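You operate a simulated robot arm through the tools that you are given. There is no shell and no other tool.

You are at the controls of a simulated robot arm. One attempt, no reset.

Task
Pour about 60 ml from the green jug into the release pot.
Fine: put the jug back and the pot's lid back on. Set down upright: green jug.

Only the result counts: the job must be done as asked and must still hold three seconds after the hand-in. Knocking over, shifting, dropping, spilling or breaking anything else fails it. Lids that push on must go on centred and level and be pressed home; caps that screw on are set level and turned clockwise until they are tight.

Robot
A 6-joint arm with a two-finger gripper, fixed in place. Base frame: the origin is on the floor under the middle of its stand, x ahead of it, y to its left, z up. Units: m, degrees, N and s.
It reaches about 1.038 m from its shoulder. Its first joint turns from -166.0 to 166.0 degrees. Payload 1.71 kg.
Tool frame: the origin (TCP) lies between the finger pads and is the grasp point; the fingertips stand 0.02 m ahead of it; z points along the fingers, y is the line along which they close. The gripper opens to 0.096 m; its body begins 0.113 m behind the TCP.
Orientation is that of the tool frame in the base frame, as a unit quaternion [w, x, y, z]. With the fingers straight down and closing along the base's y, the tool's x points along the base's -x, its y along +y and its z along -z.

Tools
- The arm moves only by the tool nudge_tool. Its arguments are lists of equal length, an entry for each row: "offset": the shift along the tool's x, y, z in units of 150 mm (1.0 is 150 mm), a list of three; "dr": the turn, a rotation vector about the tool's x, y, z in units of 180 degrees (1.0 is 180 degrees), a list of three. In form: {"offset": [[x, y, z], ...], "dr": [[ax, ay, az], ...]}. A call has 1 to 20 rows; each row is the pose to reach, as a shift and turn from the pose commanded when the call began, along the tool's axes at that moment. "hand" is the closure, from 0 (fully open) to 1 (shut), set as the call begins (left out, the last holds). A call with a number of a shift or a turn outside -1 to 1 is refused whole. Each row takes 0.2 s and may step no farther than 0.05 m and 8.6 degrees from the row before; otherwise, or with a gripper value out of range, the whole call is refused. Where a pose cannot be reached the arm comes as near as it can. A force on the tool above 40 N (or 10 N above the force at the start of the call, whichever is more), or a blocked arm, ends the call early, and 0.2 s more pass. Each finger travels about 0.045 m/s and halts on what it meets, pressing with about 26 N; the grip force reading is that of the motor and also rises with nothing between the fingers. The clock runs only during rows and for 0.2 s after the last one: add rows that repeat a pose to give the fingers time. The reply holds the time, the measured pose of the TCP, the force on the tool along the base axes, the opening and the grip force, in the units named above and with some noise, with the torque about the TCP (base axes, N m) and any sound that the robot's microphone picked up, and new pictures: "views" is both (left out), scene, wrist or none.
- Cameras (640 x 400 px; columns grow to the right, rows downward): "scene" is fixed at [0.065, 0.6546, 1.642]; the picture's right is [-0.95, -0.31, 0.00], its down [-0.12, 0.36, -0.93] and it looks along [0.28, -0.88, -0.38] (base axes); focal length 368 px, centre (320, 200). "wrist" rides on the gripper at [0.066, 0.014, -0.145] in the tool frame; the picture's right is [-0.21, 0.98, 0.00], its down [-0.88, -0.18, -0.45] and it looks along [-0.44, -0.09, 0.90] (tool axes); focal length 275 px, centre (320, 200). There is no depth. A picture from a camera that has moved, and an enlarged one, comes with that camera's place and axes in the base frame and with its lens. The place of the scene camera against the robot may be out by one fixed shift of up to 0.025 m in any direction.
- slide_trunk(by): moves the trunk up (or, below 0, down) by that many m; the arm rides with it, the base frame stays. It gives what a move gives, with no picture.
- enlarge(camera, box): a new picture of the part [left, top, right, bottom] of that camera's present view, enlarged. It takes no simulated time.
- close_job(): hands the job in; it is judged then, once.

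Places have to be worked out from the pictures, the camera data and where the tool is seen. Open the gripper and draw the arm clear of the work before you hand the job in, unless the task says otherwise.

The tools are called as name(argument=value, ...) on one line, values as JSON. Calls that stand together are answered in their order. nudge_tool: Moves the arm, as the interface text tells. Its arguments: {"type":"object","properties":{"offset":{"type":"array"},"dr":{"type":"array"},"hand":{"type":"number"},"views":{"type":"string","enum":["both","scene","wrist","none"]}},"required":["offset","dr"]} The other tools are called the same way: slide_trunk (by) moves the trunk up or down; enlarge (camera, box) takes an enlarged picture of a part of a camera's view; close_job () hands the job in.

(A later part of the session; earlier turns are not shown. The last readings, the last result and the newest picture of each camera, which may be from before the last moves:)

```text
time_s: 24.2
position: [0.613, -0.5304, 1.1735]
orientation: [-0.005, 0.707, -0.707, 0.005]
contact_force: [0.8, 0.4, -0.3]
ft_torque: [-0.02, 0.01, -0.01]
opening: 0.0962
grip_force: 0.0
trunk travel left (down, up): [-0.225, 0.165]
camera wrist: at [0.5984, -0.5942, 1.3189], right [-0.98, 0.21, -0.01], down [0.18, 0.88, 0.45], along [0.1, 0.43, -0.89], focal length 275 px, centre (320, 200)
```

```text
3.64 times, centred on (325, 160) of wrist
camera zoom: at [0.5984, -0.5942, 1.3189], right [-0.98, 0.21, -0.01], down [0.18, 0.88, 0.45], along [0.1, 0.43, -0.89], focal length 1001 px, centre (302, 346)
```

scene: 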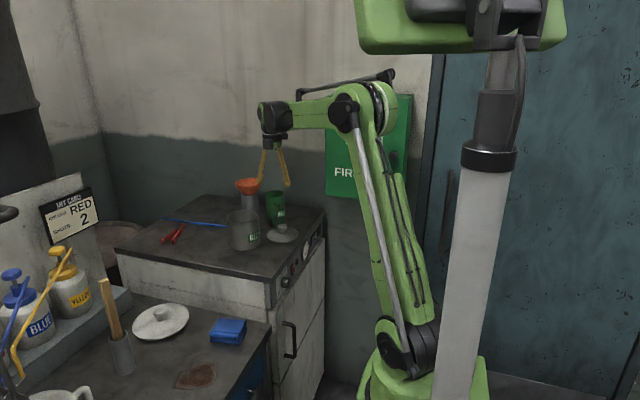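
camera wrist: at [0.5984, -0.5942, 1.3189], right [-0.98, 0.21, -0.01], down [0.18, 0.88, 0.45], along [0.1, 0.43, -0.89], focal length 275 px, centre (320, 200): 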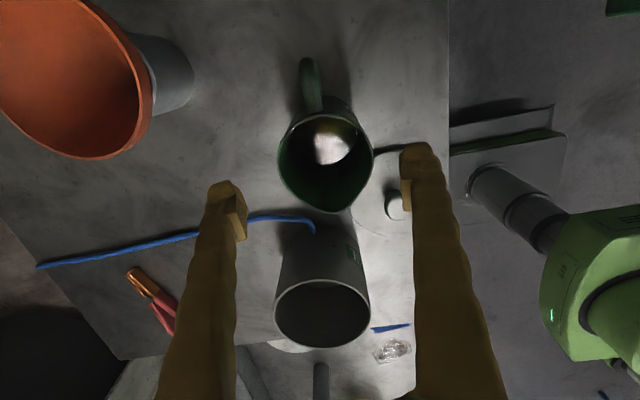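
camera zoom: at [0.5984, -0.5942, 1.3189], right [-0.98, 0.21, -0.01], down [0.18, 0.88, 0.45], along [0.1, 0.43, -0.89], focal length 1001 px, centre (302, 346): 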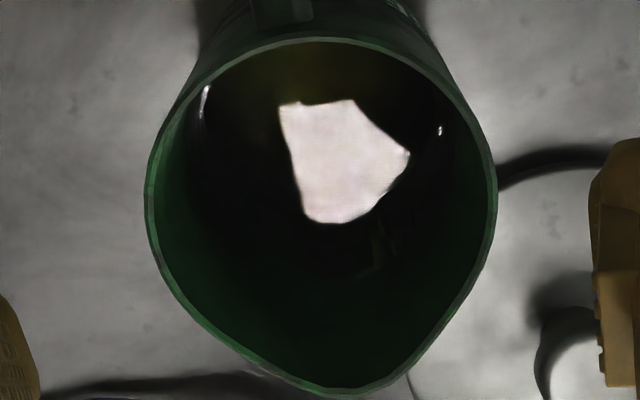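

The liquid's ellipse fits a surface at z ≈ 1.0455, about 48 mm deep, so roughly 175 ml in the jug; geometry predicts flow starts near 60° tilt and 60 ml has left near 66°. I descend to grip height (TCP z ≈ 1.102).

nudge_tool(offset=[[0.002, 0.012, 0.1], [0.004, 0.023, 0.2], [0.004, 0.023, 0.3], [0.004, 0.023, 0.4], [0.004, 0.023, 0.477], [0.004, 0.023, 0.477]], dr=[[0, 0, 0], [0, 0, 0], [0, 0, 0], [0, 0, 0], [0, 0, 0], [0, 0, 0]])

enlarge(camera="scene", box=[240, 150, 320, 250])

enlarge(camera="wrist", box=[200, 80, 440, 280])

```text
time_s: 25.6
position: [0.6115, -0.5316, 1.1004]
orientation: [-0.005, 0.707, -0.707, 0.004]
contact_force: [-1.0, -0.6, 0.7]
ft_torque: [-0.04, 0.02, -0.05]
opening: 0.0959
grip_force: 0.0
trunk travel left (down, up): [-0.225, 0.165]
camera wrist: at [0.5962, -0.5958, 1.2445], right [-0.98, 0.21, -0.01], down [0.18, 0.88, 0.45], along [0.1, 0.43, -0.89], focal length 275 px, centre (320, 200)
```

scene: 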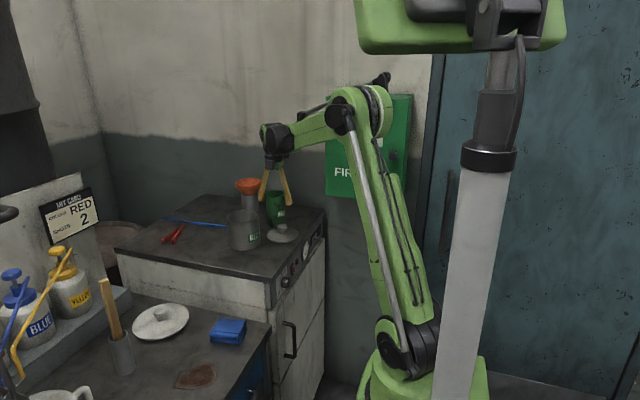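
wrist: 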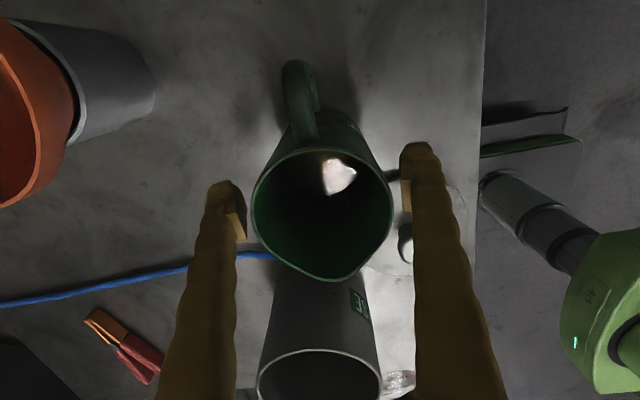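

```text
4.00 times, centred on (280, 200) of scene
camera zoom: at [0.065, 0.6546, 1.642], right [-0.95, -0.31, 0.0], down [-0.12, 0.36, -0.93], along [0.28, -0.88, -0.38], focal length 1472 px, centre (480, 200)
```

zoom: 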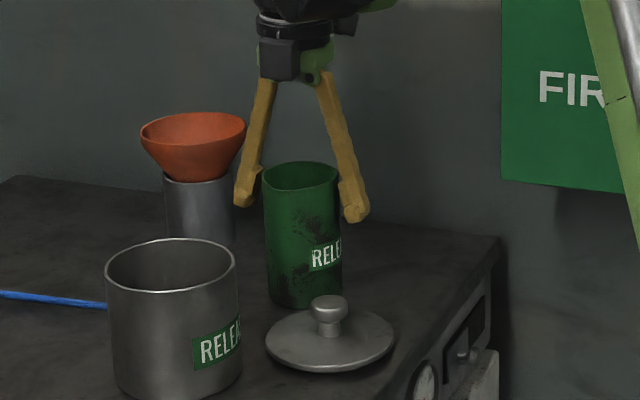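

```text
2.00 times, centred on (320, 180) of wrist
camera zoom: at [0.5962, -0.5958, 1.2445], right [-0.98, 0.21, -0.01], down [0.18, 0.88, 0.45], along [0.1, 0.43, -0.89], focal length 551 px, centre (320, 240)
```

zoom: 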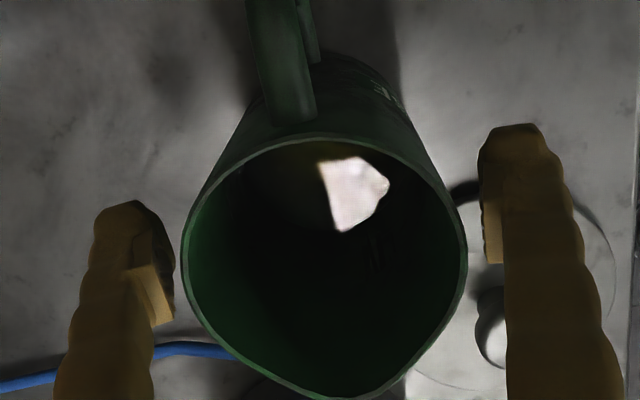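

The jug is centred between the fingers. I close on it.

nudge_tool(offset=[[0, 0, 0], [0, 0, 0], [0, 0, 0], [0, 0, 0], [0, 0, 0]], dr=[[0, 0, 0], [0, 0, 0], [0, 0, 0], [0, 0, 0], [0, 0, 0]], hand=1)

enlarge(camera="scene", box=[240, 150, 320, 250])

enlarge(camera="wrist", box=[200, 80, 440, 280])

```text
time_s: 26.8
position: [0.6111, -0.5321, 1.1001]
orientation: [-0.006, 0.707, -0.707, 0.005]
contact_force: [-1.5, 0.4, 1.2]
ft_torque: [-0.02, -0.02, 0.01]
opening: 0.0785
grip_force: 25.7
trunk travel left (down, up): [-0.225, 0.165]
camera wrist: at [0.596, -0.5958, 1.2448], right [-0.98, 0.21, -0.01], down [0.18, 0.88, 0.45], along [0.1, 0.43, -0.89], focal length 275 px, centre (320, 200)
```

scene: 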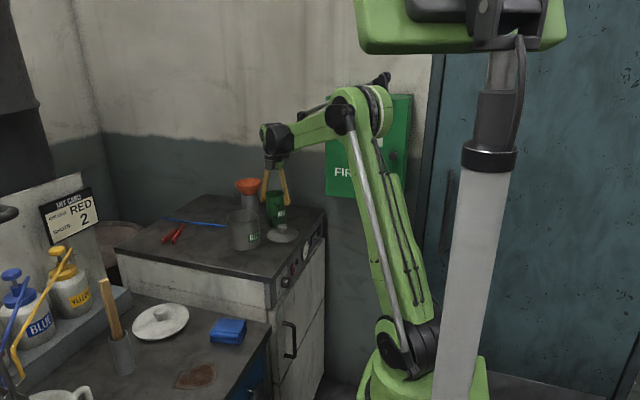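
wrist: 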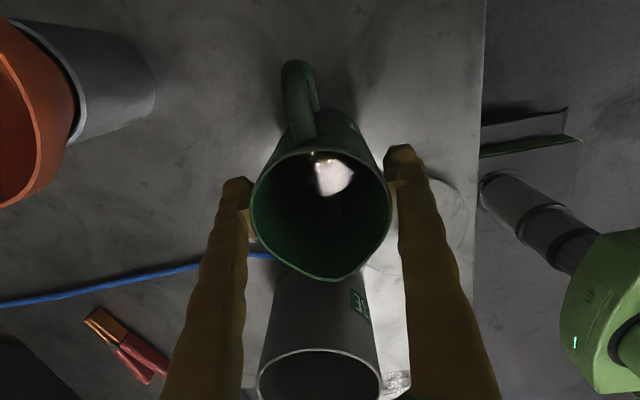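

```text
4.00 times, centred on (280, 200) of scene
camera zoom: at [0.065, 0.6546, 1.642], right [-0.95, -0.31, 0.0], down [-0.12, 0.36, -0.93], along [0.28, -0.88, -0.38], focal length 1472 px, centre (480, 200)
```

zoom: 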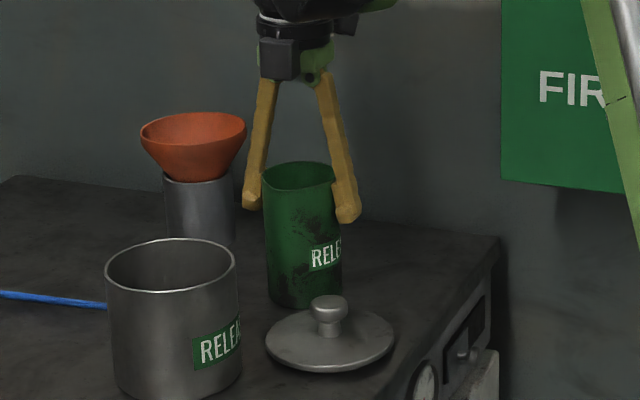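

```text
2.00 times, centred on (320, 180) of wrist
camera zoom: at [0.596, -0.5958, 1.2448], right [-0.98, 0.21, -0.01], down [0.18, 0.88, 0.45], along [0.1, 0.43, -0.89], focal length 551 px, centre (320, 240)
```

zoom: 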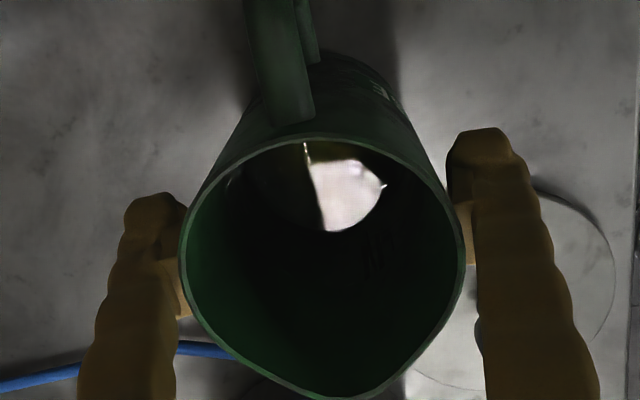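

Closed at 78 mm opening, slightly wider than the jug looks, so I check how the pads bear on the jug.

enlarge(camera="scene", box=[255, 180, 300, 210])

enlarge(camera="wrist", box=[210, 130, 290, 230])

enlarge(camera="wrist", box=[360, 110, 440, 210])

```text
13.33 times, centred on (278, 195) of scene
camera zoom: at [0.065, 0.6546, 1.642], right [-0.95, -0.31, 0.0], down [-0.12, 0.36, -0.93], along [0.28, -0.88, -0.38], focal length 4908 px, centre (887, 267)
```

zoom: 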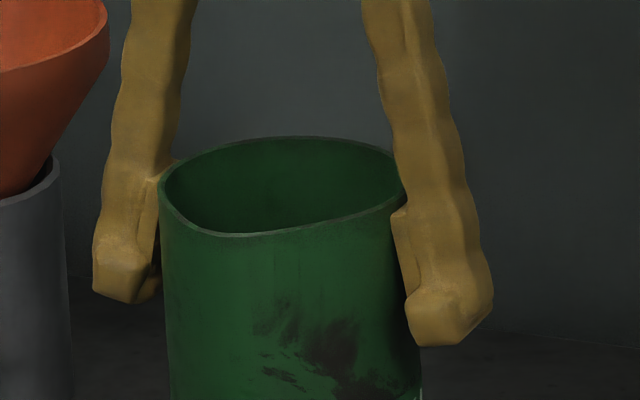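

```text
4.00 times, centred on (250, 180) of wrist
camera zoom: at [0.596, -0.5958, 1.2448], right [-0.98, 0.21, -0.01], down [0.18, 0.88, 0.45], along [0.1, 0.43, -0.89], focal length 1101 px, centre (600, 280)
```

zoom: 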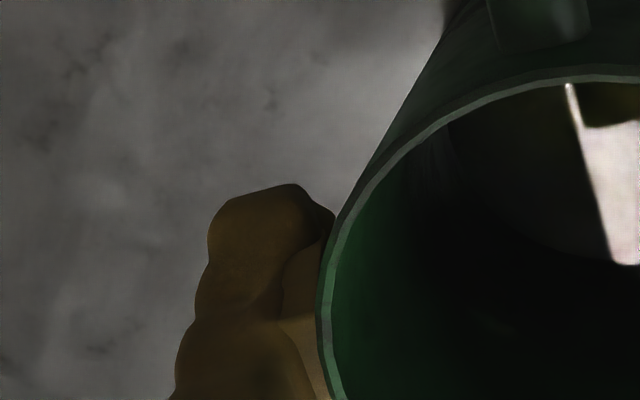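

```text
4.00 times, centred on (400, 160) of wrist
camera zoom: at [0.596, -0.5958, 1.2448], right [-0.98, 0.21, -0.01], down [0.18, 0.88, 0.45], along [0.1, 0.43, -0.89], focal length 1101 px, centre (0, 360)
```

zoom: 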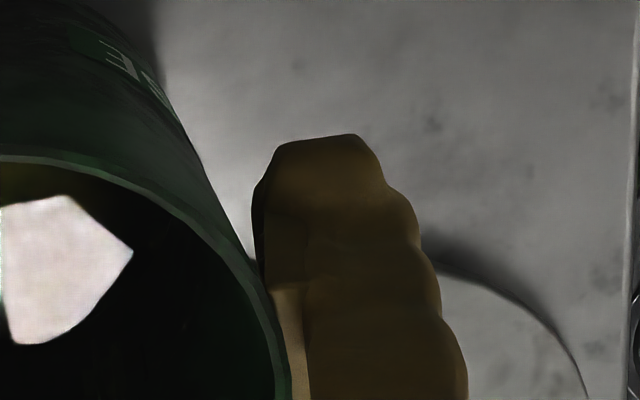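

The pads flare slightly and bear only near the rim. A lower grip nearer the jug's centre of mass will resist swinging better, so I open, go 22 mm lower, and re-grip.

nudge_tool(offset=[[0, 0, 0], [0, 0, 0], [0, 0, 0], [0, 0, 0.07], [0, 0, 0.145], [0, 0, 0.145]], dr=[[0, 0, 0], [0, 0, 0], [0, 0, 0], [0, 0, 0], [0, 0, 0], [0, 0, 0]], hand=0, views="none")

nudge_tool(offset=[[0, 0, 0], [0, 0, 0], [0, 0, 0], [0, 0, 0], [0, 0, 0]], dr=[[0, 0, 0], [0, 0, 0], [0, 0, 0], [0, 0, 0], [0, 0, 0]], hand=1)

enlarge(camera="scene", box=[255, 180, 300, 210])

enlarge(camera="wrist", box=[200, 100, 440, 300])

```text
time_s: 28.2
position: [0.6106, -0.5319, 1.0763]
orientation: [0.004, -0.707, 0.707, -0.005]
contact_force: [-0.7, 1.0, 0.3]
ft_torque: [-0.02, -0.01, 0.01]
opening: 0.0961
grip_force: 0.0
trunk travel left (down, up): [-0.225, 0.165]
```

```text
time_s: 29.4
position: [0.6101, -0.5317, 1.0773]
orientation: [-0.005, 0.707, -0.707, 0.005]
contact_force: [-1.2, -0.2, 0.8]
ft_torque: [-0.01, 0.09, -0.04]
opening: 0.0787
grip_force: 25.4
trunk travel left (down, up): [-0.225, 0.165]
camera wrist: at [0.5961, -0.5956, 1.2223], right [-0.98, 0.21, -0.01], down [0.18, 0.88, 0.45], along [0.1, 0.43, -0.89], focal length 275 px, centre (320, 200)
```

scene: 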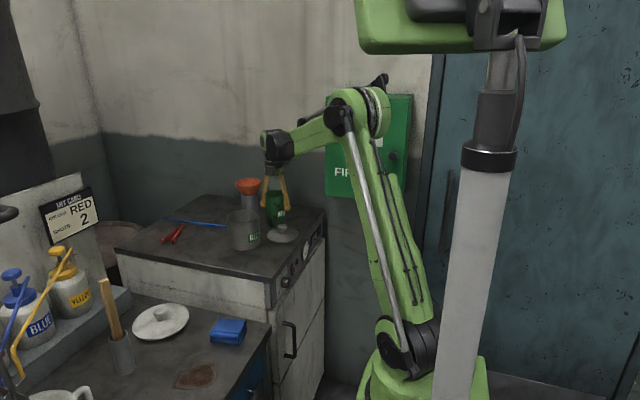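
wrist: 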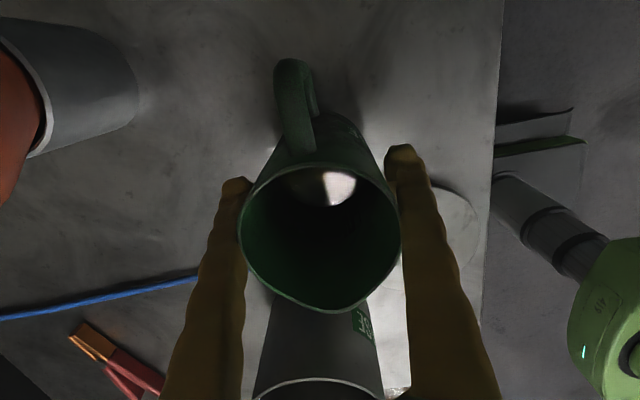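

```text
13.33 times, centred on (278, 195) of scene
camera zoom: at [0.065, 0.6546, 1.642], right [-0.95, -0.31, 0.0], down [-0.12, 0.36, -0.93], along [0.28, -0.88, -0.38], focal length 4908 px, centre (887, 267)
```

zoom: 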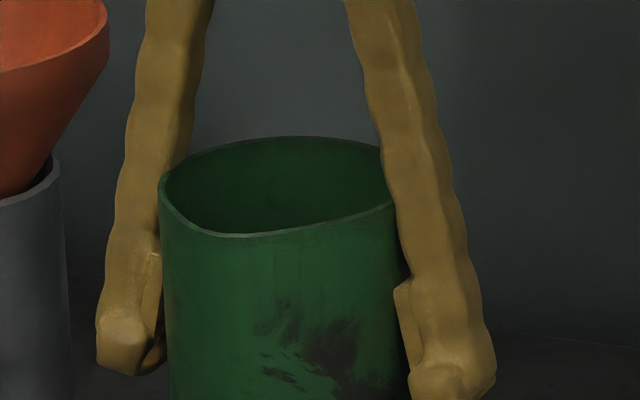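

```text
2.00 times, centred on (320, 200) of wrist
camera zoom: at [0.5961, -0.5956, 1.2223], right [-0.98, 0.21, -0.01], down [0.18, 0.88, 0.45], along [0.1, 0.43, -0.89], focal length 551 px, centre (320, 200)
```

zoom: 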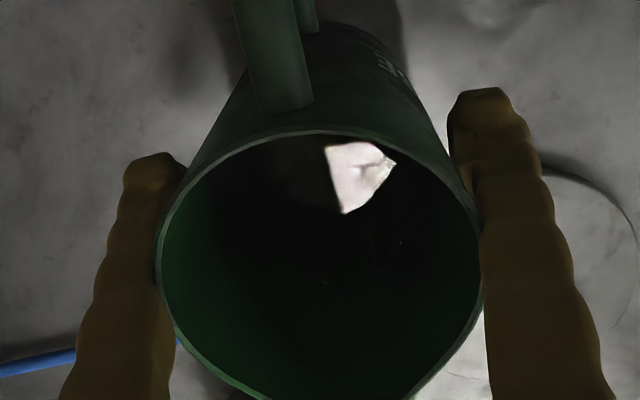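

Same opening at the lower height, so the pads now bear on the wall. I lift gently 40 mm and check.

nudge_tool(offset=[[0, 0, -0.02], [0, 0, -0.06], [0, 0, -0.12], [0, 0, -0.18], [0, 0, -0.24], [0, 0, -0.27], [0, 0, -0.27]], dr=[[0, 0, 0], [0, 0, 0], [0, 0, 0], [0, 0, 0], [0, 0, 0], [0, 0, 0], [0, 0, 0]])

enlarge(camera="scene", box=[240, 150, 320, 250])

```text
time_s: 31.0
position: [0.612, -0.5318, 1.119]
orientation: [0.005, -0.707, 0.707, -0.005]
contact_force: [0.9, 0.3, -3.0]
ft_torque: [-0.02, 0.0, 0.0]
opening: 0.0787
grip_force: 25.3
trunk travel left (down, up): [-0.225, 0.165]
camera wrist: at [0.5963, -0.5949, 1.264], right [-0.98, 0.21, -0.01], down [0.18, 0.88, 0.45], along [0.1, 0.43, -0.89], focal length 275 px, centre (320, 200)
```

scene: 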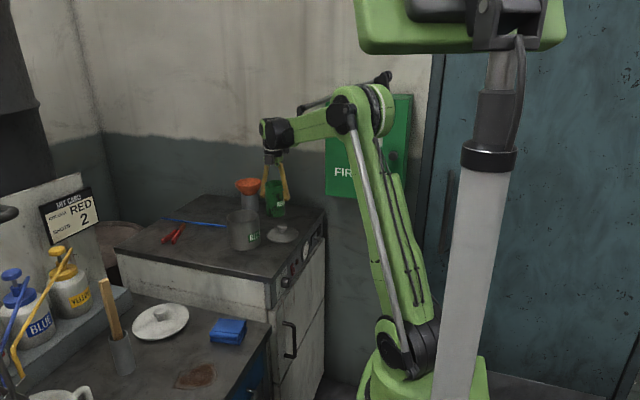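
wrist: 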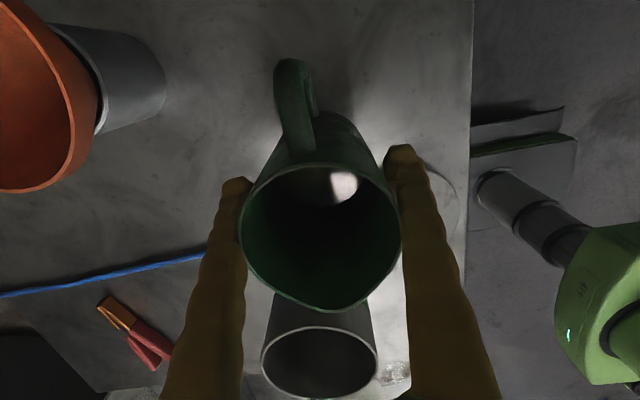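

```text
4.00 times, centred on (280, 200) of scene
camera zoom: at [0.065, 0.6546, 1.642], right [-0.95, -0.31, 0.0], down [-0.12, 0.36, -0.93], along [0.28, -0.88, -0.38], focal length 1472 px, centre (480, 200)
```

zoom: 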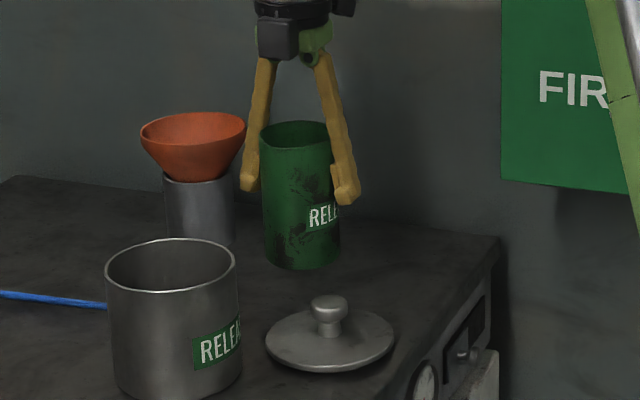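

The jug is held (about 3 N weight). I raise it to TCP z ≈ 1.25 and carry it upright over beside the pot's near side, spout towards the pot.

nudge_tool(offset=[[0, 0, -0.15], [0, 0, -0.35], [0, 0, -0.55], [0, 0, -0.75], [0, 0, -0.873], [-0.1, -0.04, -0.873], [-0.22, -0.09, -0.873], [-0.35, -0.15, -0.873], [-0.48, -0.2, -0.873], [-0.58, -0.24, -0.873], [-0.645, -0.27, -0.873], [-0.645, -0.27, -0.873]], dr=[[0, 0, 0], [0, 0, 0], [0, 0, 0], [0, 0, 0], [0, 0, 0], [0, 0, 0], [0, 0, 0], [0, 0, 0], [0, 0, 0], [0, 0, 0], [0, 0, 0], [0, 0, 0]])

enlarge(camera="scene", box=[200, 120, 320, 260])

```text
time_s: 33.6
position: [0.6485, -0.4344, 1.25]
orientation: [-0.005, 0.707, -0.707, 0.005]
contact_force: [0.3, 1.3, -3.5]
ft_torque: [-0.01, -0.02, 0.02]
opening: 0.0784
grip_force: 26.2
trunk travel left (down, up): [-0.225, 0.165]
camera wrist: at [0.6344, -0.499, 1.3944], right [-0.98, 0.21, -0.01], down [0.18, 0.88, 0.45], along [0.1, 0.43, -0.89], focal length 275 px, centre (320, 200)
```

scene: 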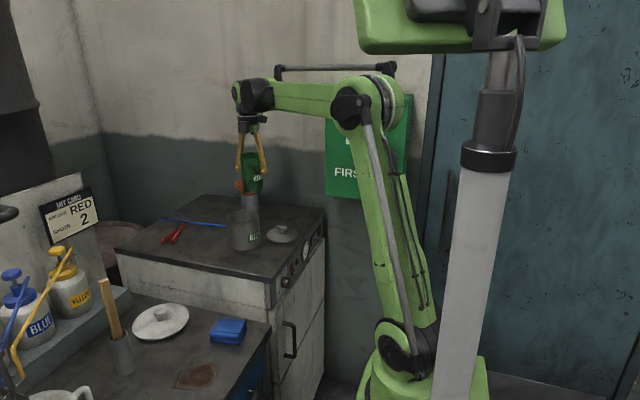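
wrist: 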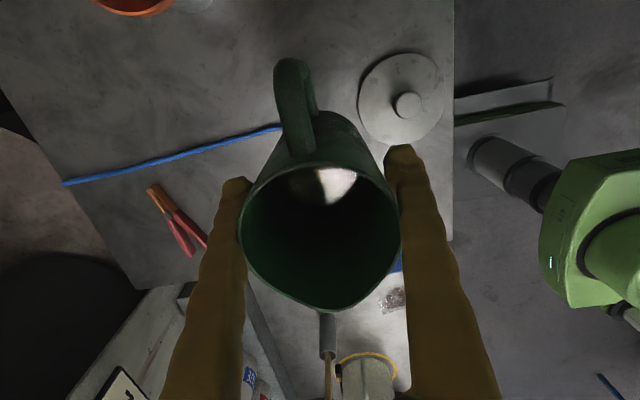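

```text
2.86 times, centred on (260, 190) of scene
camera zoom: at [0.065, 0.6546, 1.642], right [-0.95, -0.31, 0.0], down [-0.12, 0.36, -0.93], along [0.28, -0.88, -0.38], focal length 1052 px, centre (491, 229)
```

zoom: 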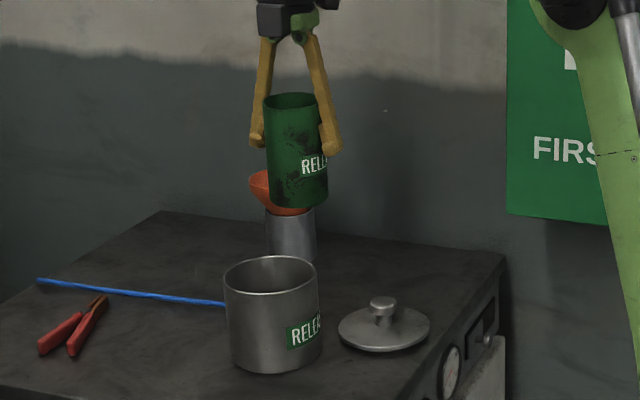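

The jug is upright and above the pot's side. I take several weight readings here as a baseline before tilting.

nudge_tool(offset=[[0, -0.027, 0]], dr=[[0, 0, 0]], views="none")

nudge_tool(offset=[[0, 0, 0]], dr=[[0, 0, 0]], views="none")

nudge_tool(offset=[[0, 0, 0]], dr=[[0, 0, 0]], views="none")

nudge_tool(offset=[[0, 0, 0]], dr=[[0, 0, 0]], views="none")

nudge_tool(offset=[[0, 0, 0]], dr=[[0, 0, 0]], views="none")

nudge_tool(offset=[[0, 0, 0]], dr=[[0, 0, 0]], views="none")

nudge_tool(offset=[[0, 0, 0]], dr=[[0, 0, 0]], views="none")

nudge_tool(offset=[[0, 0, 0]], dr=[[0, 0, 0]], views="none")

nudge_tool(offset=[[0, 0, 0]], dr=[[0, 0, 0]], views="none")

nudge_tool(offset=[[0, 0, 0]], dr=[[0, 0, 0]], views="none")

```text
time_s: 34.0
position: [0.6516, -0.4351, 1.2503]
orientation: [0.005, -0.707, 0.707, -0.005]
contact_force: [0.8, -0.2, -3.0]
ft_torque: [0.04, 0.01, 0.01]
opening: 0.0785
grip_force: 25.7
trunk travel left (down, up): [-0.225, 0.165]
```

```text
time_s: 34.4
position: [0.6515, -0.4356, 1.2496]
orientation: [0.004, -0.707, 0.707, -0.005]
contact_force: [-0.1, 0.6, -2.8]
ft_torque: [-0.01, 0.01, 0.02]
opening: 0.0784
grip_force: 25.6
trunk travel left (down, up): [-0.225, 0.165]
```

```text
time_s: 34.8
position: [0.6519, -0.4352, 1.2496]
orientation: [0.005, -0.706, 0.708, -0.005]
contact_force: [0.2, 1.1, -2.9]
ft_torque: [0.01, 0.01, 0.01]
opening: 0.0785
grip_force: 26.1
trunk travel left (down, up): [-0.225, 0.165]
```

```text
time_s: 35.2
position: [0.6517, -0.4354, 1.2486]
orientation: [0.005, -0.707, 0.707, -0.005]
contact_force: [0.5, 0.8, -2.9]
ft_torque: [0.0, -0.03, -0.02]
opening: 0.0787
grip_force: 25.6
trunk travel left (down, up): [-0.225, 0.165]
```

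```text
time_s: 35.6
position: [0.6529, -0.435, 1.2487]
orientation: [0.005, -0.707, 0.707, -0.005]
contact_force: [-0.4, -1.3, -3.3]
ft_torque: [0.01, 0.01, 0.0]
opening: 0.0786
grip_force: 26.3
trunk travel left (down, up): [-0.225, 0.165]
```

```text
time_s: 36.0
position: [0.6534, -0.4347, 1.2495]
orientation: [0.004, -0.706, 0.708, -0.005]
contact_force: [0.0, 0.5, -4.5]
ft_torque: [0.0, 0.0, -0.01]
opening: 0.0785
grip_force: 26.3
trunk travel left (down, up): [-0.225, 0.165]
```

```text
time_s: 36.4
position: [0.653, -0.435, 1.2485]
orientation: [-0.005, 0.707, -0.707, 0.005]
contact_force: [-0.5, 0.7, -3.3]
ft_torque: [0.01, 0.0, -0.02]
opening: 0.0786
grip_force: 25.8
trunk travel left (down, up): [-0.225, 0.165]
```

```text
time_s: 36.8
position: [0.6529, -0.4343, 1.2487]
orientation: [0.005, -0.707, 0.707, -0.005]
contact_force: [-0.1, 0.0, -3.6]
ft_torque: [-0.01, -0.01, 0.03]
opening: 0.0785
grip_force: 26.0
trunk travel left (down, up): [-0.225, 0.165]
```

```text
time_s: 37.2
position: [0.6525, -0.4359, 1.2496]
orientation: [-0.005, 0.707, -0.707, 0.005]
contact_force: [0.3, -1.0, -3.9]
ft_torque: [-0.01, 0.01, 0.01]
opening: 0.0786
grip_force: 26.4
trunk travel left (down, up): [-0.225, 0.165]
```

```text
time_s: 37.6
position: [0.6528, -0.4347, 1.2489]
orientation: [0.005, -0.707, 0.707, -0.004]
contact_force: [0.2, -0.2, -3.3]
ft_torque: [0.02, 0.0, 0.0]
opening: 0.0784
grip_force: 26.4
trunk travel left (down, up): [-0.225, 0.165]
```

Mean weight is about 3.33 N (±0.14). Now I tilt to 30° about the closing axis, tipping the spout towards the pot, and check the jug follows.

nudge_tool(offset=[[0, 0, 0], [0, 0, 0], [0, 0, 0], [0, 0, 0], [0, 0, 0], [0, 0, 0], [0, 0, 0], [0, 0, 0]], dr=[[0, 0.02, 0], [0, 0.045, 0], [0, 0.07, 0], [0, 0.095, 0], [0, 0.12, 0], [0, 0.145, 0], [0, 0.1667, 0], [0, 0.1667, 0]])

enlarge(camera="scene", box=[200, 120, 320, 260])

enlarge(camera="wrist", box=[200, 100, 440, 330])

```text
time_s: 39.4
position: [0.6519, -0.4341, 1.2504]
orientation: [-0.18, -0.682, 0.684, -0.189]
contact_force: [0.0, 0.9, -3.6]
ft_torque: [0.06, -0.04, -0.01]
opening: 0.0786
grip_force: 26.5
trunk travel left (down, up): [-0.225, 0.165]
camera wrist: at [0.6375, -0.4175, 1.4083], right [-0.98, 0.18, -0.12], down [0.19, 0.98, -0.05], along [0.1, -0.07, -0.99], focal length 275 px, centre (320, 200)
```

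scene: 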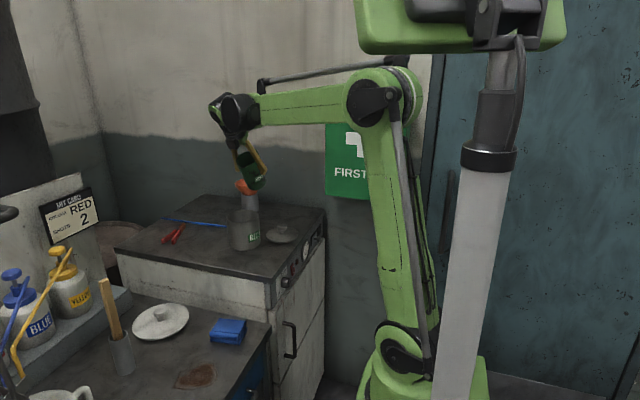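
wrist: 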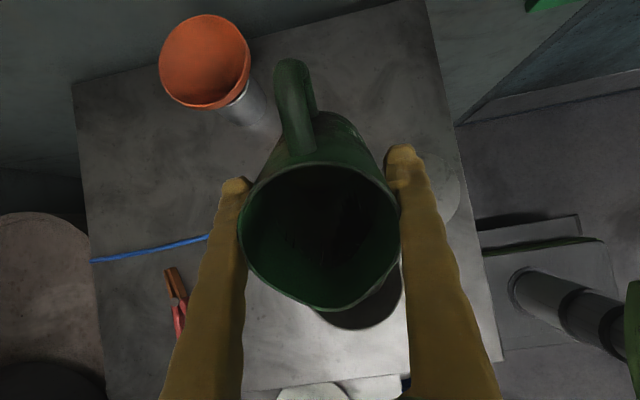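

```text
2.86 times, centred on (260, 190) of scene
camera zoom: at [0.065, 0.6546, 1.642], right [-0.95, -0.31, 0.0], down [-0.12, 0.36, -0.93], along [0.28, -0.88, -0.38], focal length 1052 px, centre (491, 229)
```

zoom: 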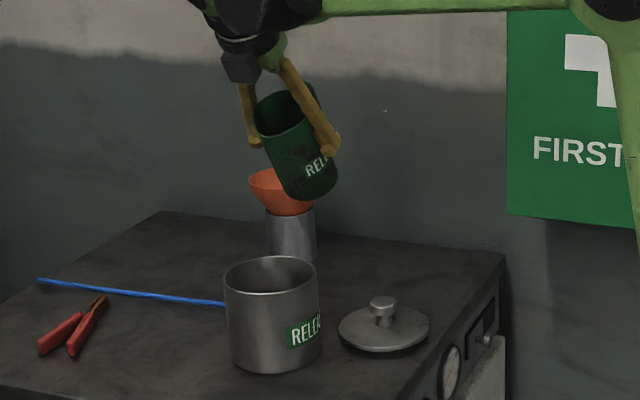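

```text
1.74 times, centred on (320, 215) of wrist
camera zoom: at [0.6375, -0.4175, 1.4083], right [-0.98, 0.18, -0.12], down [0.19, 0.98, -0.05], along [0.1, -0.07, -0.99], focal length 479 px, centre (320, 174)
```

zoom: 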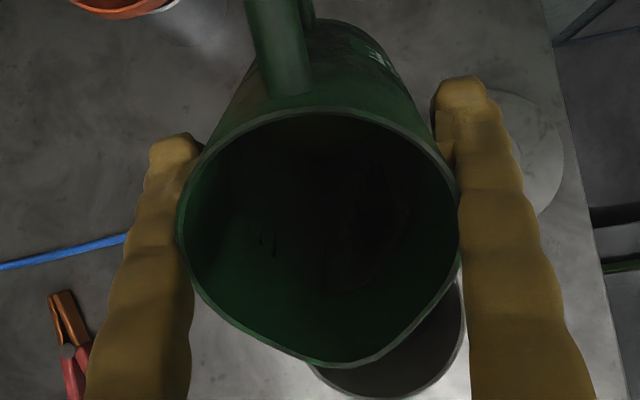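

The jug tilts together with the gripper with no slip, and the spout aligns with the pot. I lower to TCP z ≈ 1.15 and increase the tilt to 48°, still short of the expected flow onset.

nudge_tool(offset=[[-0.055, 0, 0.096], [-0.11, 0, 0.192], [-0.167, 0, 0.289], [-0.222, 0, 0.385], [-0.278, 0, 0.481], [-0.333, 0, 0.577], [-0.333, 0, 0.577], [-0.333, 0, 0.577]], dr=[[0, 0.015, 0], [0, 0.03, 0], [0, 0.045, 0], [0, 0.06, 0], [0, 0.075, 0], [0, 0.09, 0], [0, 0.1, 0], [0, 0.1, 0]])

enlarge(camera="scene", box=[200, 120, 320, 260])

enlarge(camera="wrist", box=[200, 100, 440, 330])

```text
time_s: 41.2
position: [0.6551, -0.433, 1.1488]
orientation: [-0.283, -0.643, 0.648, -0.292]
contact_force: [0.3, 0.8, -3.3]
ft_torque: [0.1, 0.01, 0.02]
opening: 0.0785
grip_force: 26.3
trunk travel left (down, up): [-0.225, 0.165]
camera wrist: at [0.641, -0.3679, 1.2952], right [-0.98, 0.14, -0.17], down [0.19, 0.92, -0.35], along [0.1, -0.38, -0.92], focal length 275 px, centre (320, 200)
```

scene: 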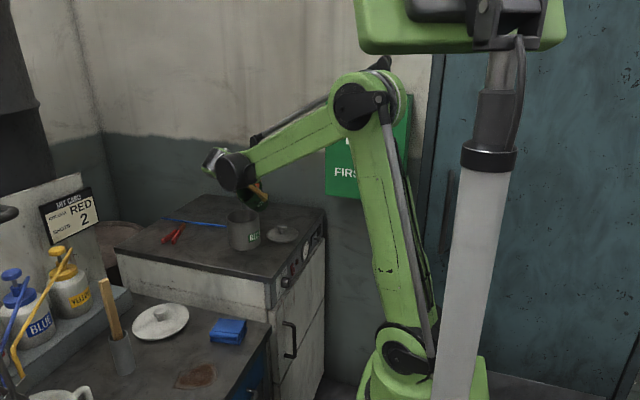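
wrist: 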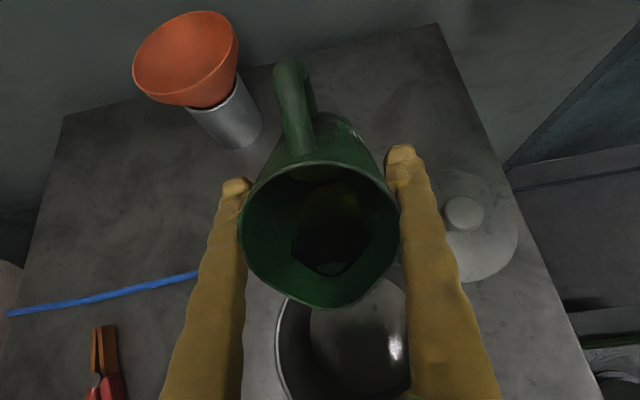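

```text
2.86 times, centred on (260, 190) of scene
camera zoom: at [0.065, 0.6546, 1.642], right [-0.95, -0.31, 0.0], down [-0.12, 0.36, -0.93], along [0.28, -0.88, -0.38], focal length 1052 px, centre (491, 229)
```

zoom: 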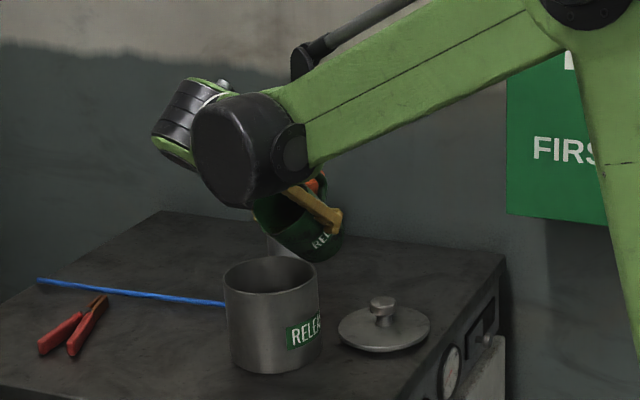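

```text
1.74 times, centred on (320, 215) of wrist
camera zoom: at [0.641, -0.3679, 1.2952], right [-0.98, 0.14, -0.17], down [0.19, 0.92, -0.35], along [0.1, -0.38, -0.92], focal length 479 px, centre (320, 174)
```

zoom: 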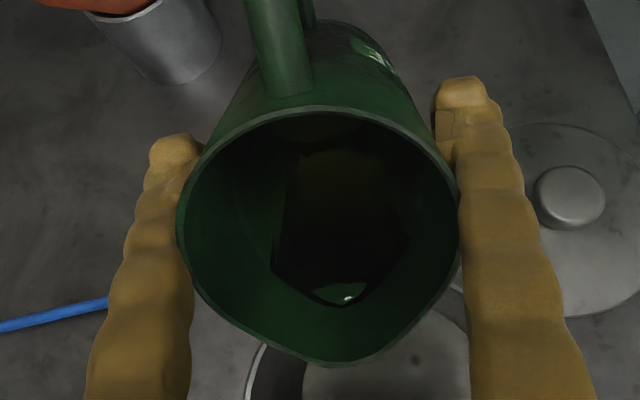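

At 48° the liquid edge is already close to the spout lip, and re-reading the reflections puts the liquid level nearer z 1.07 (about 265 ml), so flow should start around 49–50°. I go on in small steps, watching.

nudge_tool(offset=[[0, 0, 0], [0, 0, 0], [0, 0, 0]], dr=[[0, 0.006, 0], [0, 0.0111, 0], [0, 0.0111, 0]], views="wrist")

enlarge(camera="wrist", box=[230, 150, 410, 330])

```text
time_s: 42.0
position: [0.6543, -0.4335, 1.1502]
orientation: [-0.295, -0.638, 0.643, -0.303]
contact_force: [-0.4, 0.6, -3.4]
ft_torque: [0.1, -0.01, 0.0]
opening: 0.0786
grip_force: 25.8
trunk travel left (down, up): [-0.225, 0.165]
camera wrist: at [0.6402, -0.3624, 1.2927], right [-0.98, 0.13, -0.17], down [0.19, 0.9, -0.38], along [0.1, -0.41, -0.91], focal length 275 px, centre (320, 200)
```

wrist: 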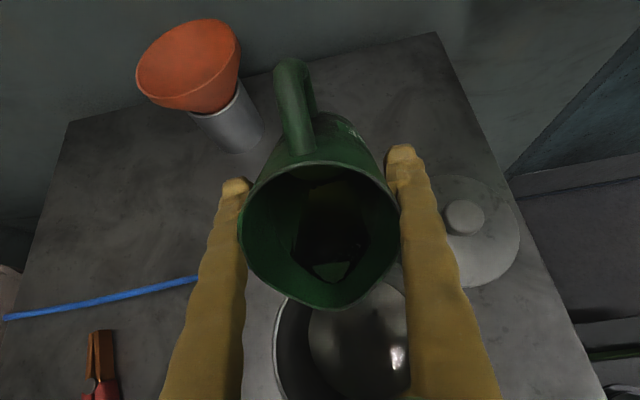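

```text
2.22 times, centred on (320, 240) of wrist
camera zoom: at [0.6402, -0.3624, 1.2927], right [-0.98, 0.13, -0.17], down [0.19, 0.9, -0.38], along [0.1, -0.41, -0.91], focal length 612 px, centre (320, 111)
```

zoom: 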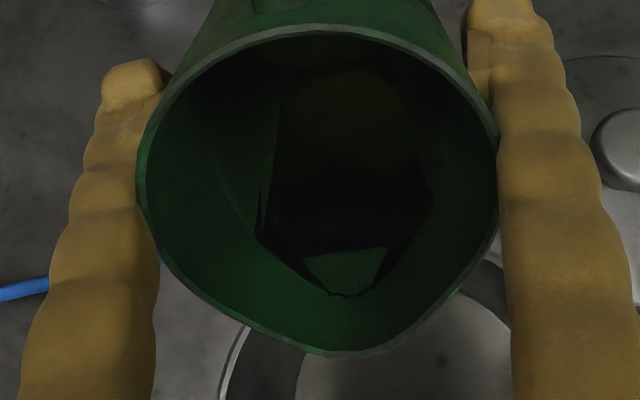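

At 50° the liquid edge sits a few millimetres inside the spout lip, and nothing flows yet. I add 2°.

nudge_tool(offset=[[0, 0, 0], [0, 0, 0], [0, 0, 0], [0, 0, 0]], dr=[[0, 0.006, 0], [0, 0.0111, 0], [0, 0.0111, 0], [0, 0.0111, 0]], views="wrist")

enlarge(camera="wrist", box=[230, 150, 410, 330])

```text
time_s: 43.0
position: [0.6546, -0.4332, 1.1495]
orientation: [-0.306, -0.633, 0.638, -0.314]
contact_force: [1.0, 0.2, -2.8]
ft_torque: [0.09, 0.02, -0.02]
opening: 0.0783
grip_force: 25.8
trunk travel left (down, up): [-0.225, 0.165]
camera wrist: at [0.6397, -0.3581, 1.29], right [-0.98, 0.13, -0.18], down [0.19, 0.89, -0.42], along [0.1, -0.44, -0.89], focal length 275 px, centre (320, 200)
```

wrist: 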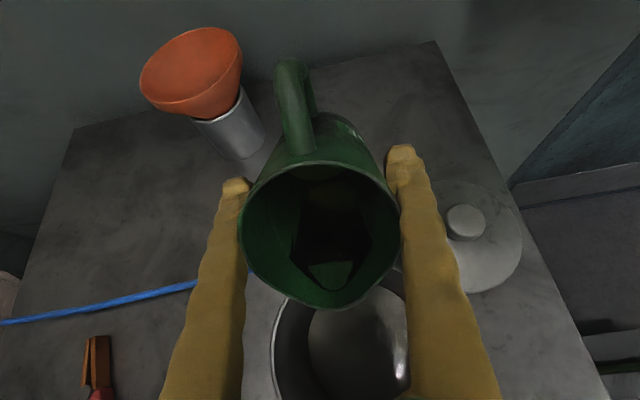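

```text
2.22 times, centred on (320, 240) of wrist
camera zoom: at [0.6397, -0.3581, 1.29], right [-0.98, 0.13, -0.18], down [0.19, 0.89, -0.42], along [0.1, -0.44, -0.89], focal length 612 px, centre (320, 111)
```

zoom: 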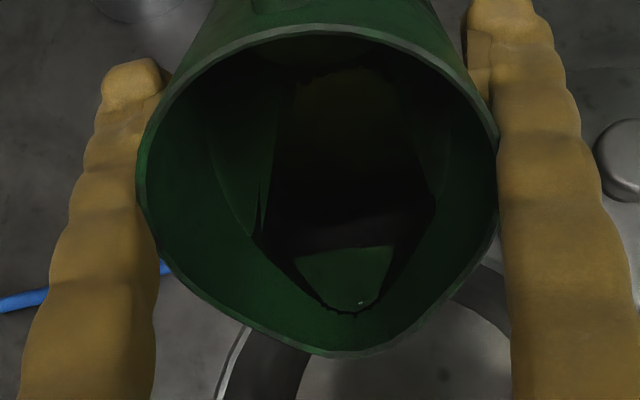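

The edge advances about 4 px per degree towards the lip, so onset should be near 56°. I go to 54.5°.

nudge_tool(offset=[[0, 0, 0], [0, 0, 0], [0, 0, 0], [0, 0, 0]], dr=[[0, 0.007, 0], [0, 0.0139, 0], [0, 0.0139, 0], [0, 0.0139, 0]], views="wrist")

enlarge(camera="wrist", box=[230, 150, 410, 330])

```text
time_s: 44.0
position: [0.6546, -0.4355, 1.1488]
orientation: [-0.319, -0.627, 0.63, -0.329]
contact_force: [-0.3, 0.4, -3.5]
ft_torque: [0.07, -0.03, -0.02]
opening: 0.0781
grip_force: 26.3
trunk travel left (down, up): [-0.225, 0.165]
camera wrist: at [0.6396, -0.3529, 1.2861], right [-0.98, 0.12, -0.18], down [0.19, 0.87, -0.45], along [0.1, -0.48, -0.87], focal length 275 px, centre (320, 200)
```

wrist: 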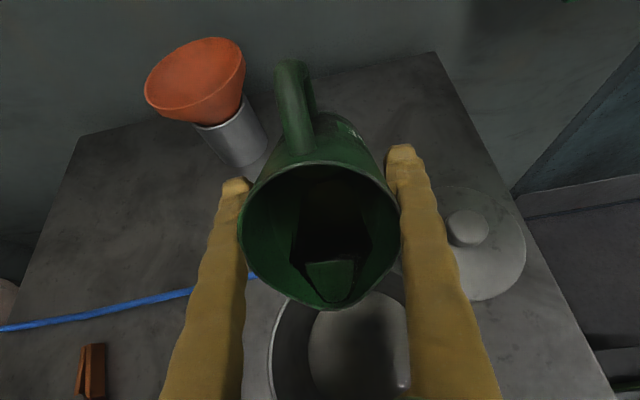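

```text
2.22 times, centred on (320, 240) of wrist
camera zoom: at [0.6396, -0.3529, 1.2861], right [-0.98, 0.12, -0.18], down [0.19, 0.87, -0.45], along [0.1, -0.48, -0.87], focal length 612 px, centre (320, 111)
```

zoom: 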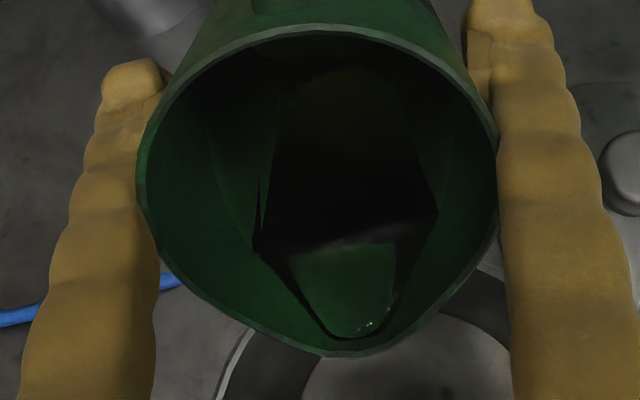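

At 54.5° the edge is about 1° short of the lip. I step to 56° and look for a stream.

nudge_tool(offset=[[0, 0, 0], [0, 0, 0], [0, 0, 0], [0, 0, 0], [0, 0, 0]], dr=[[0, 0.0045, 0], [0, 0.0083, 0], [0, 0.0083, 0], [0, 0.0083, 0], [0, 0.0083, 0]], views="wrist")

enlarge(camera="wrist", box=[230, 150, 410, 330])

```text
time_s: 45.2
position: [0.6544, -0.4346, 1.1504]
orientation: [-0.328, -0.622, 0.626, -0.337]
contact_force: [0.4, -0.4, -2.1]
ft_torque: [0.07, -0.03, -0.04]
opening: 0.0783
grip_force: 26.1
trunk travel left (down, up): [-0.225, 0.165]
camera wrist: at [0.6392, -0.3494, 1.285], right [-0.98, 0.12, -0.18], down [0.19, 0.86, -0.48], along [0.1, -0.5, -0.86], focal length 275 px, centre (320, 200)
```

wrist: 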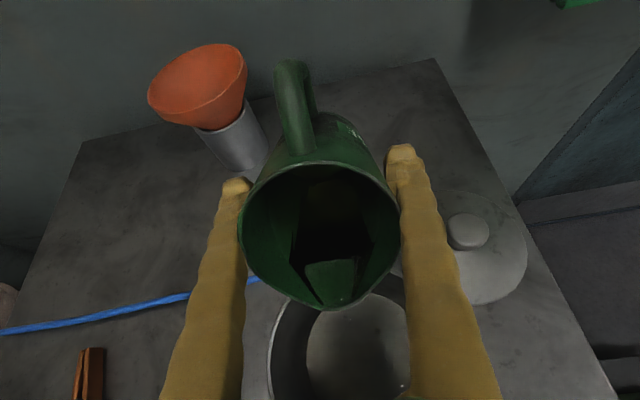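

```text
2.22 times, centred on (320, 240) of wrist
camera zoom: at [0.6392, -0.3494, 1.285], right [-0.98, 0.12, -0.18], down [0.19, 0.86, -0.48], along [0.1, -0.5, -0.86], focal length 612 px, centre (320, 111)
```

zoom: 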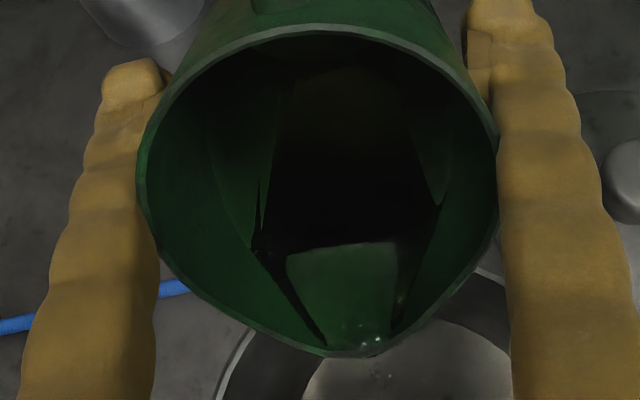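

The liquid has reached the lip at 56° with small drips. I hold here briefly to see whether it keeps flowing.

nudge_tool(offset=[[0, 0, 0], [0, 0, 0], [0, 0, 0]], dr=[[0, 0, 0], [0, 0, 0], [0, 0, 0]], views="none")

enlarge(camera="wrist", box=[270, 240, 410, 380])

enlarge(camera="scene", box=[215, 180, 305, 260])

```text
time_s: 46.0
position: [0.6539, -0.4346, 1.1493]
orientation: [-0.327, -0.623, 0.626, -0.336]
contact_force: [0.0, -0.8, -4.0]
ft_torque: [0.09, 0.0, 0.03]
opening: 0.0786
grip_force: 26.4
trunk travel left (down, up): [-0.225, 0.165]
```

```text
2.86 times, centred on (340, 310) of wrist
camera zoom: at [0.6392, -0.3494, 1.285], right [-0.98, 0.12, -0.18], down [0.19, 0.86, -0.48], along [0.1, -0.5, -0.86], focal length 786 px, centre (263, -114)
```

zoom: 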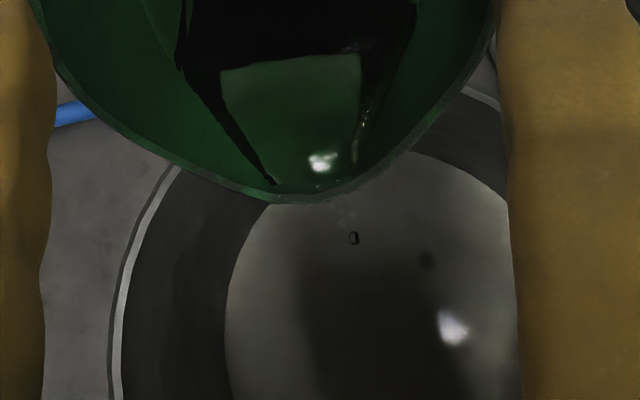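

```text
5.00 times, centred on (260, 220) of scene
camera zoom: at [0.065, 0.6546, 1.642], right [-0.95, -0.31, 0.0], down [-0.12, 0.36, -0.93], along [0.28, -0.88, -0.38], focal length 1840 px, centre (620, 100)
```

zoom: 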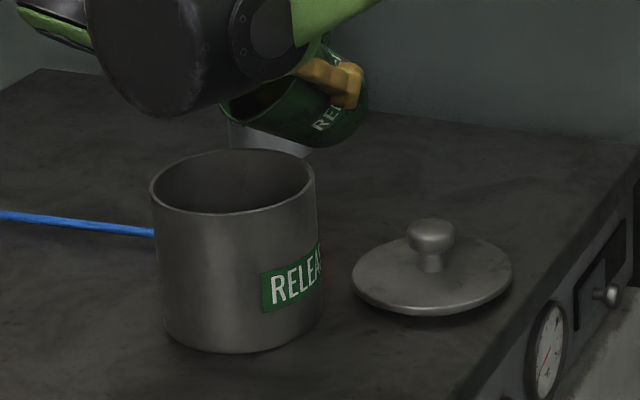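

Drops are now falling from the spout into the pot (one is visible mid-air, inside the mouth). I increase to 58° and hold about 1.2 s.

nudge_tool(offset=[[0, 0, 0], [0, 0, 0], [0, 0, 0], [0, 0, 0], [0, 0, 0], [0, 0, 0]], dr=[[0, 0.0055, 0], [0, 0.0105, 0], [0, 0.0105, 0], [0, 0.0105, 0], [0, 0.0105, 0], [0, 0.0105, 0]], views="wrist")

enlarge(camera="wrist", box=[250, 220, 410, 380])

enlarge(camera="scene", box=[215, 180, 305, 260])

```text
time_s: 47.4
position: [0.6535, -0.4346, 1.1499]
orientation: [-0.338, -0.617, 0.621, -0.346]
contact_force: [0.5, 0.2, -3.1]
ft_torque: [0.08, -0.03, 0.0]
opening: 0.0786
grip_force: 25.5
trunk travel left (down, up): [-0.225, 0.165]
camera wrist: at [0.6397, -0.3445, 1.2823], right [-0.98, 0.11, -0.19], down [0.19, 0.84, -0.5], along [0.1, -0.53, -0.84], focal length 275 px, centre (320, 200)
```

wrist: 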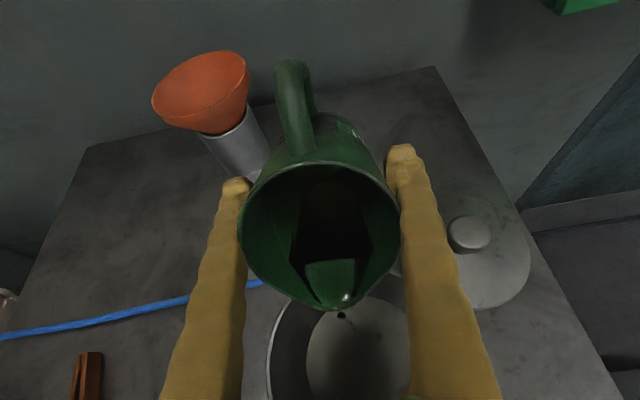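

```text
2.50 times, centred on (330, 300) of wrist
camera zoom: at [0.6397, -0.3445, 1.2823], right [-0.98, 0.11, -0.19], down [0.19, 0.84, -0.5], along [0.1, -0.53, -0.84], focal length 688 px, centre (295, -50)
```

zoom: 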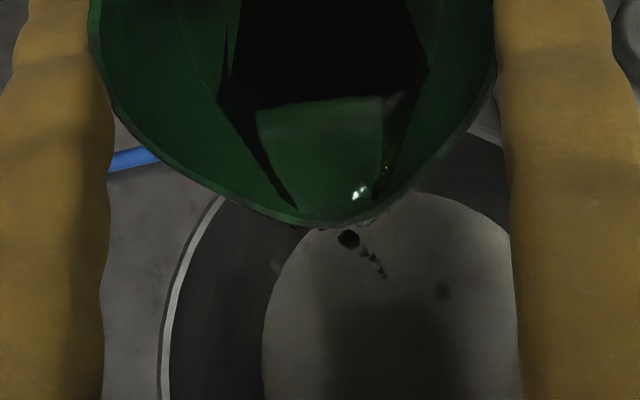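

```text
5.00 times, centred on (260, 220) of scene
camera zoom: at [0.065, 0.6546, 1.642], right [-0.95, -0.31, 0.0], down [-0.12, 0.36, -0.93], along [0.28, -0.88, -0.38], focal length 1840 px, centre (620, 100)
```

zoom: 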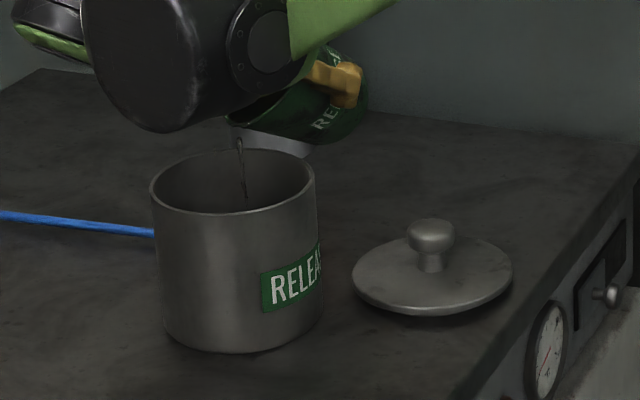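

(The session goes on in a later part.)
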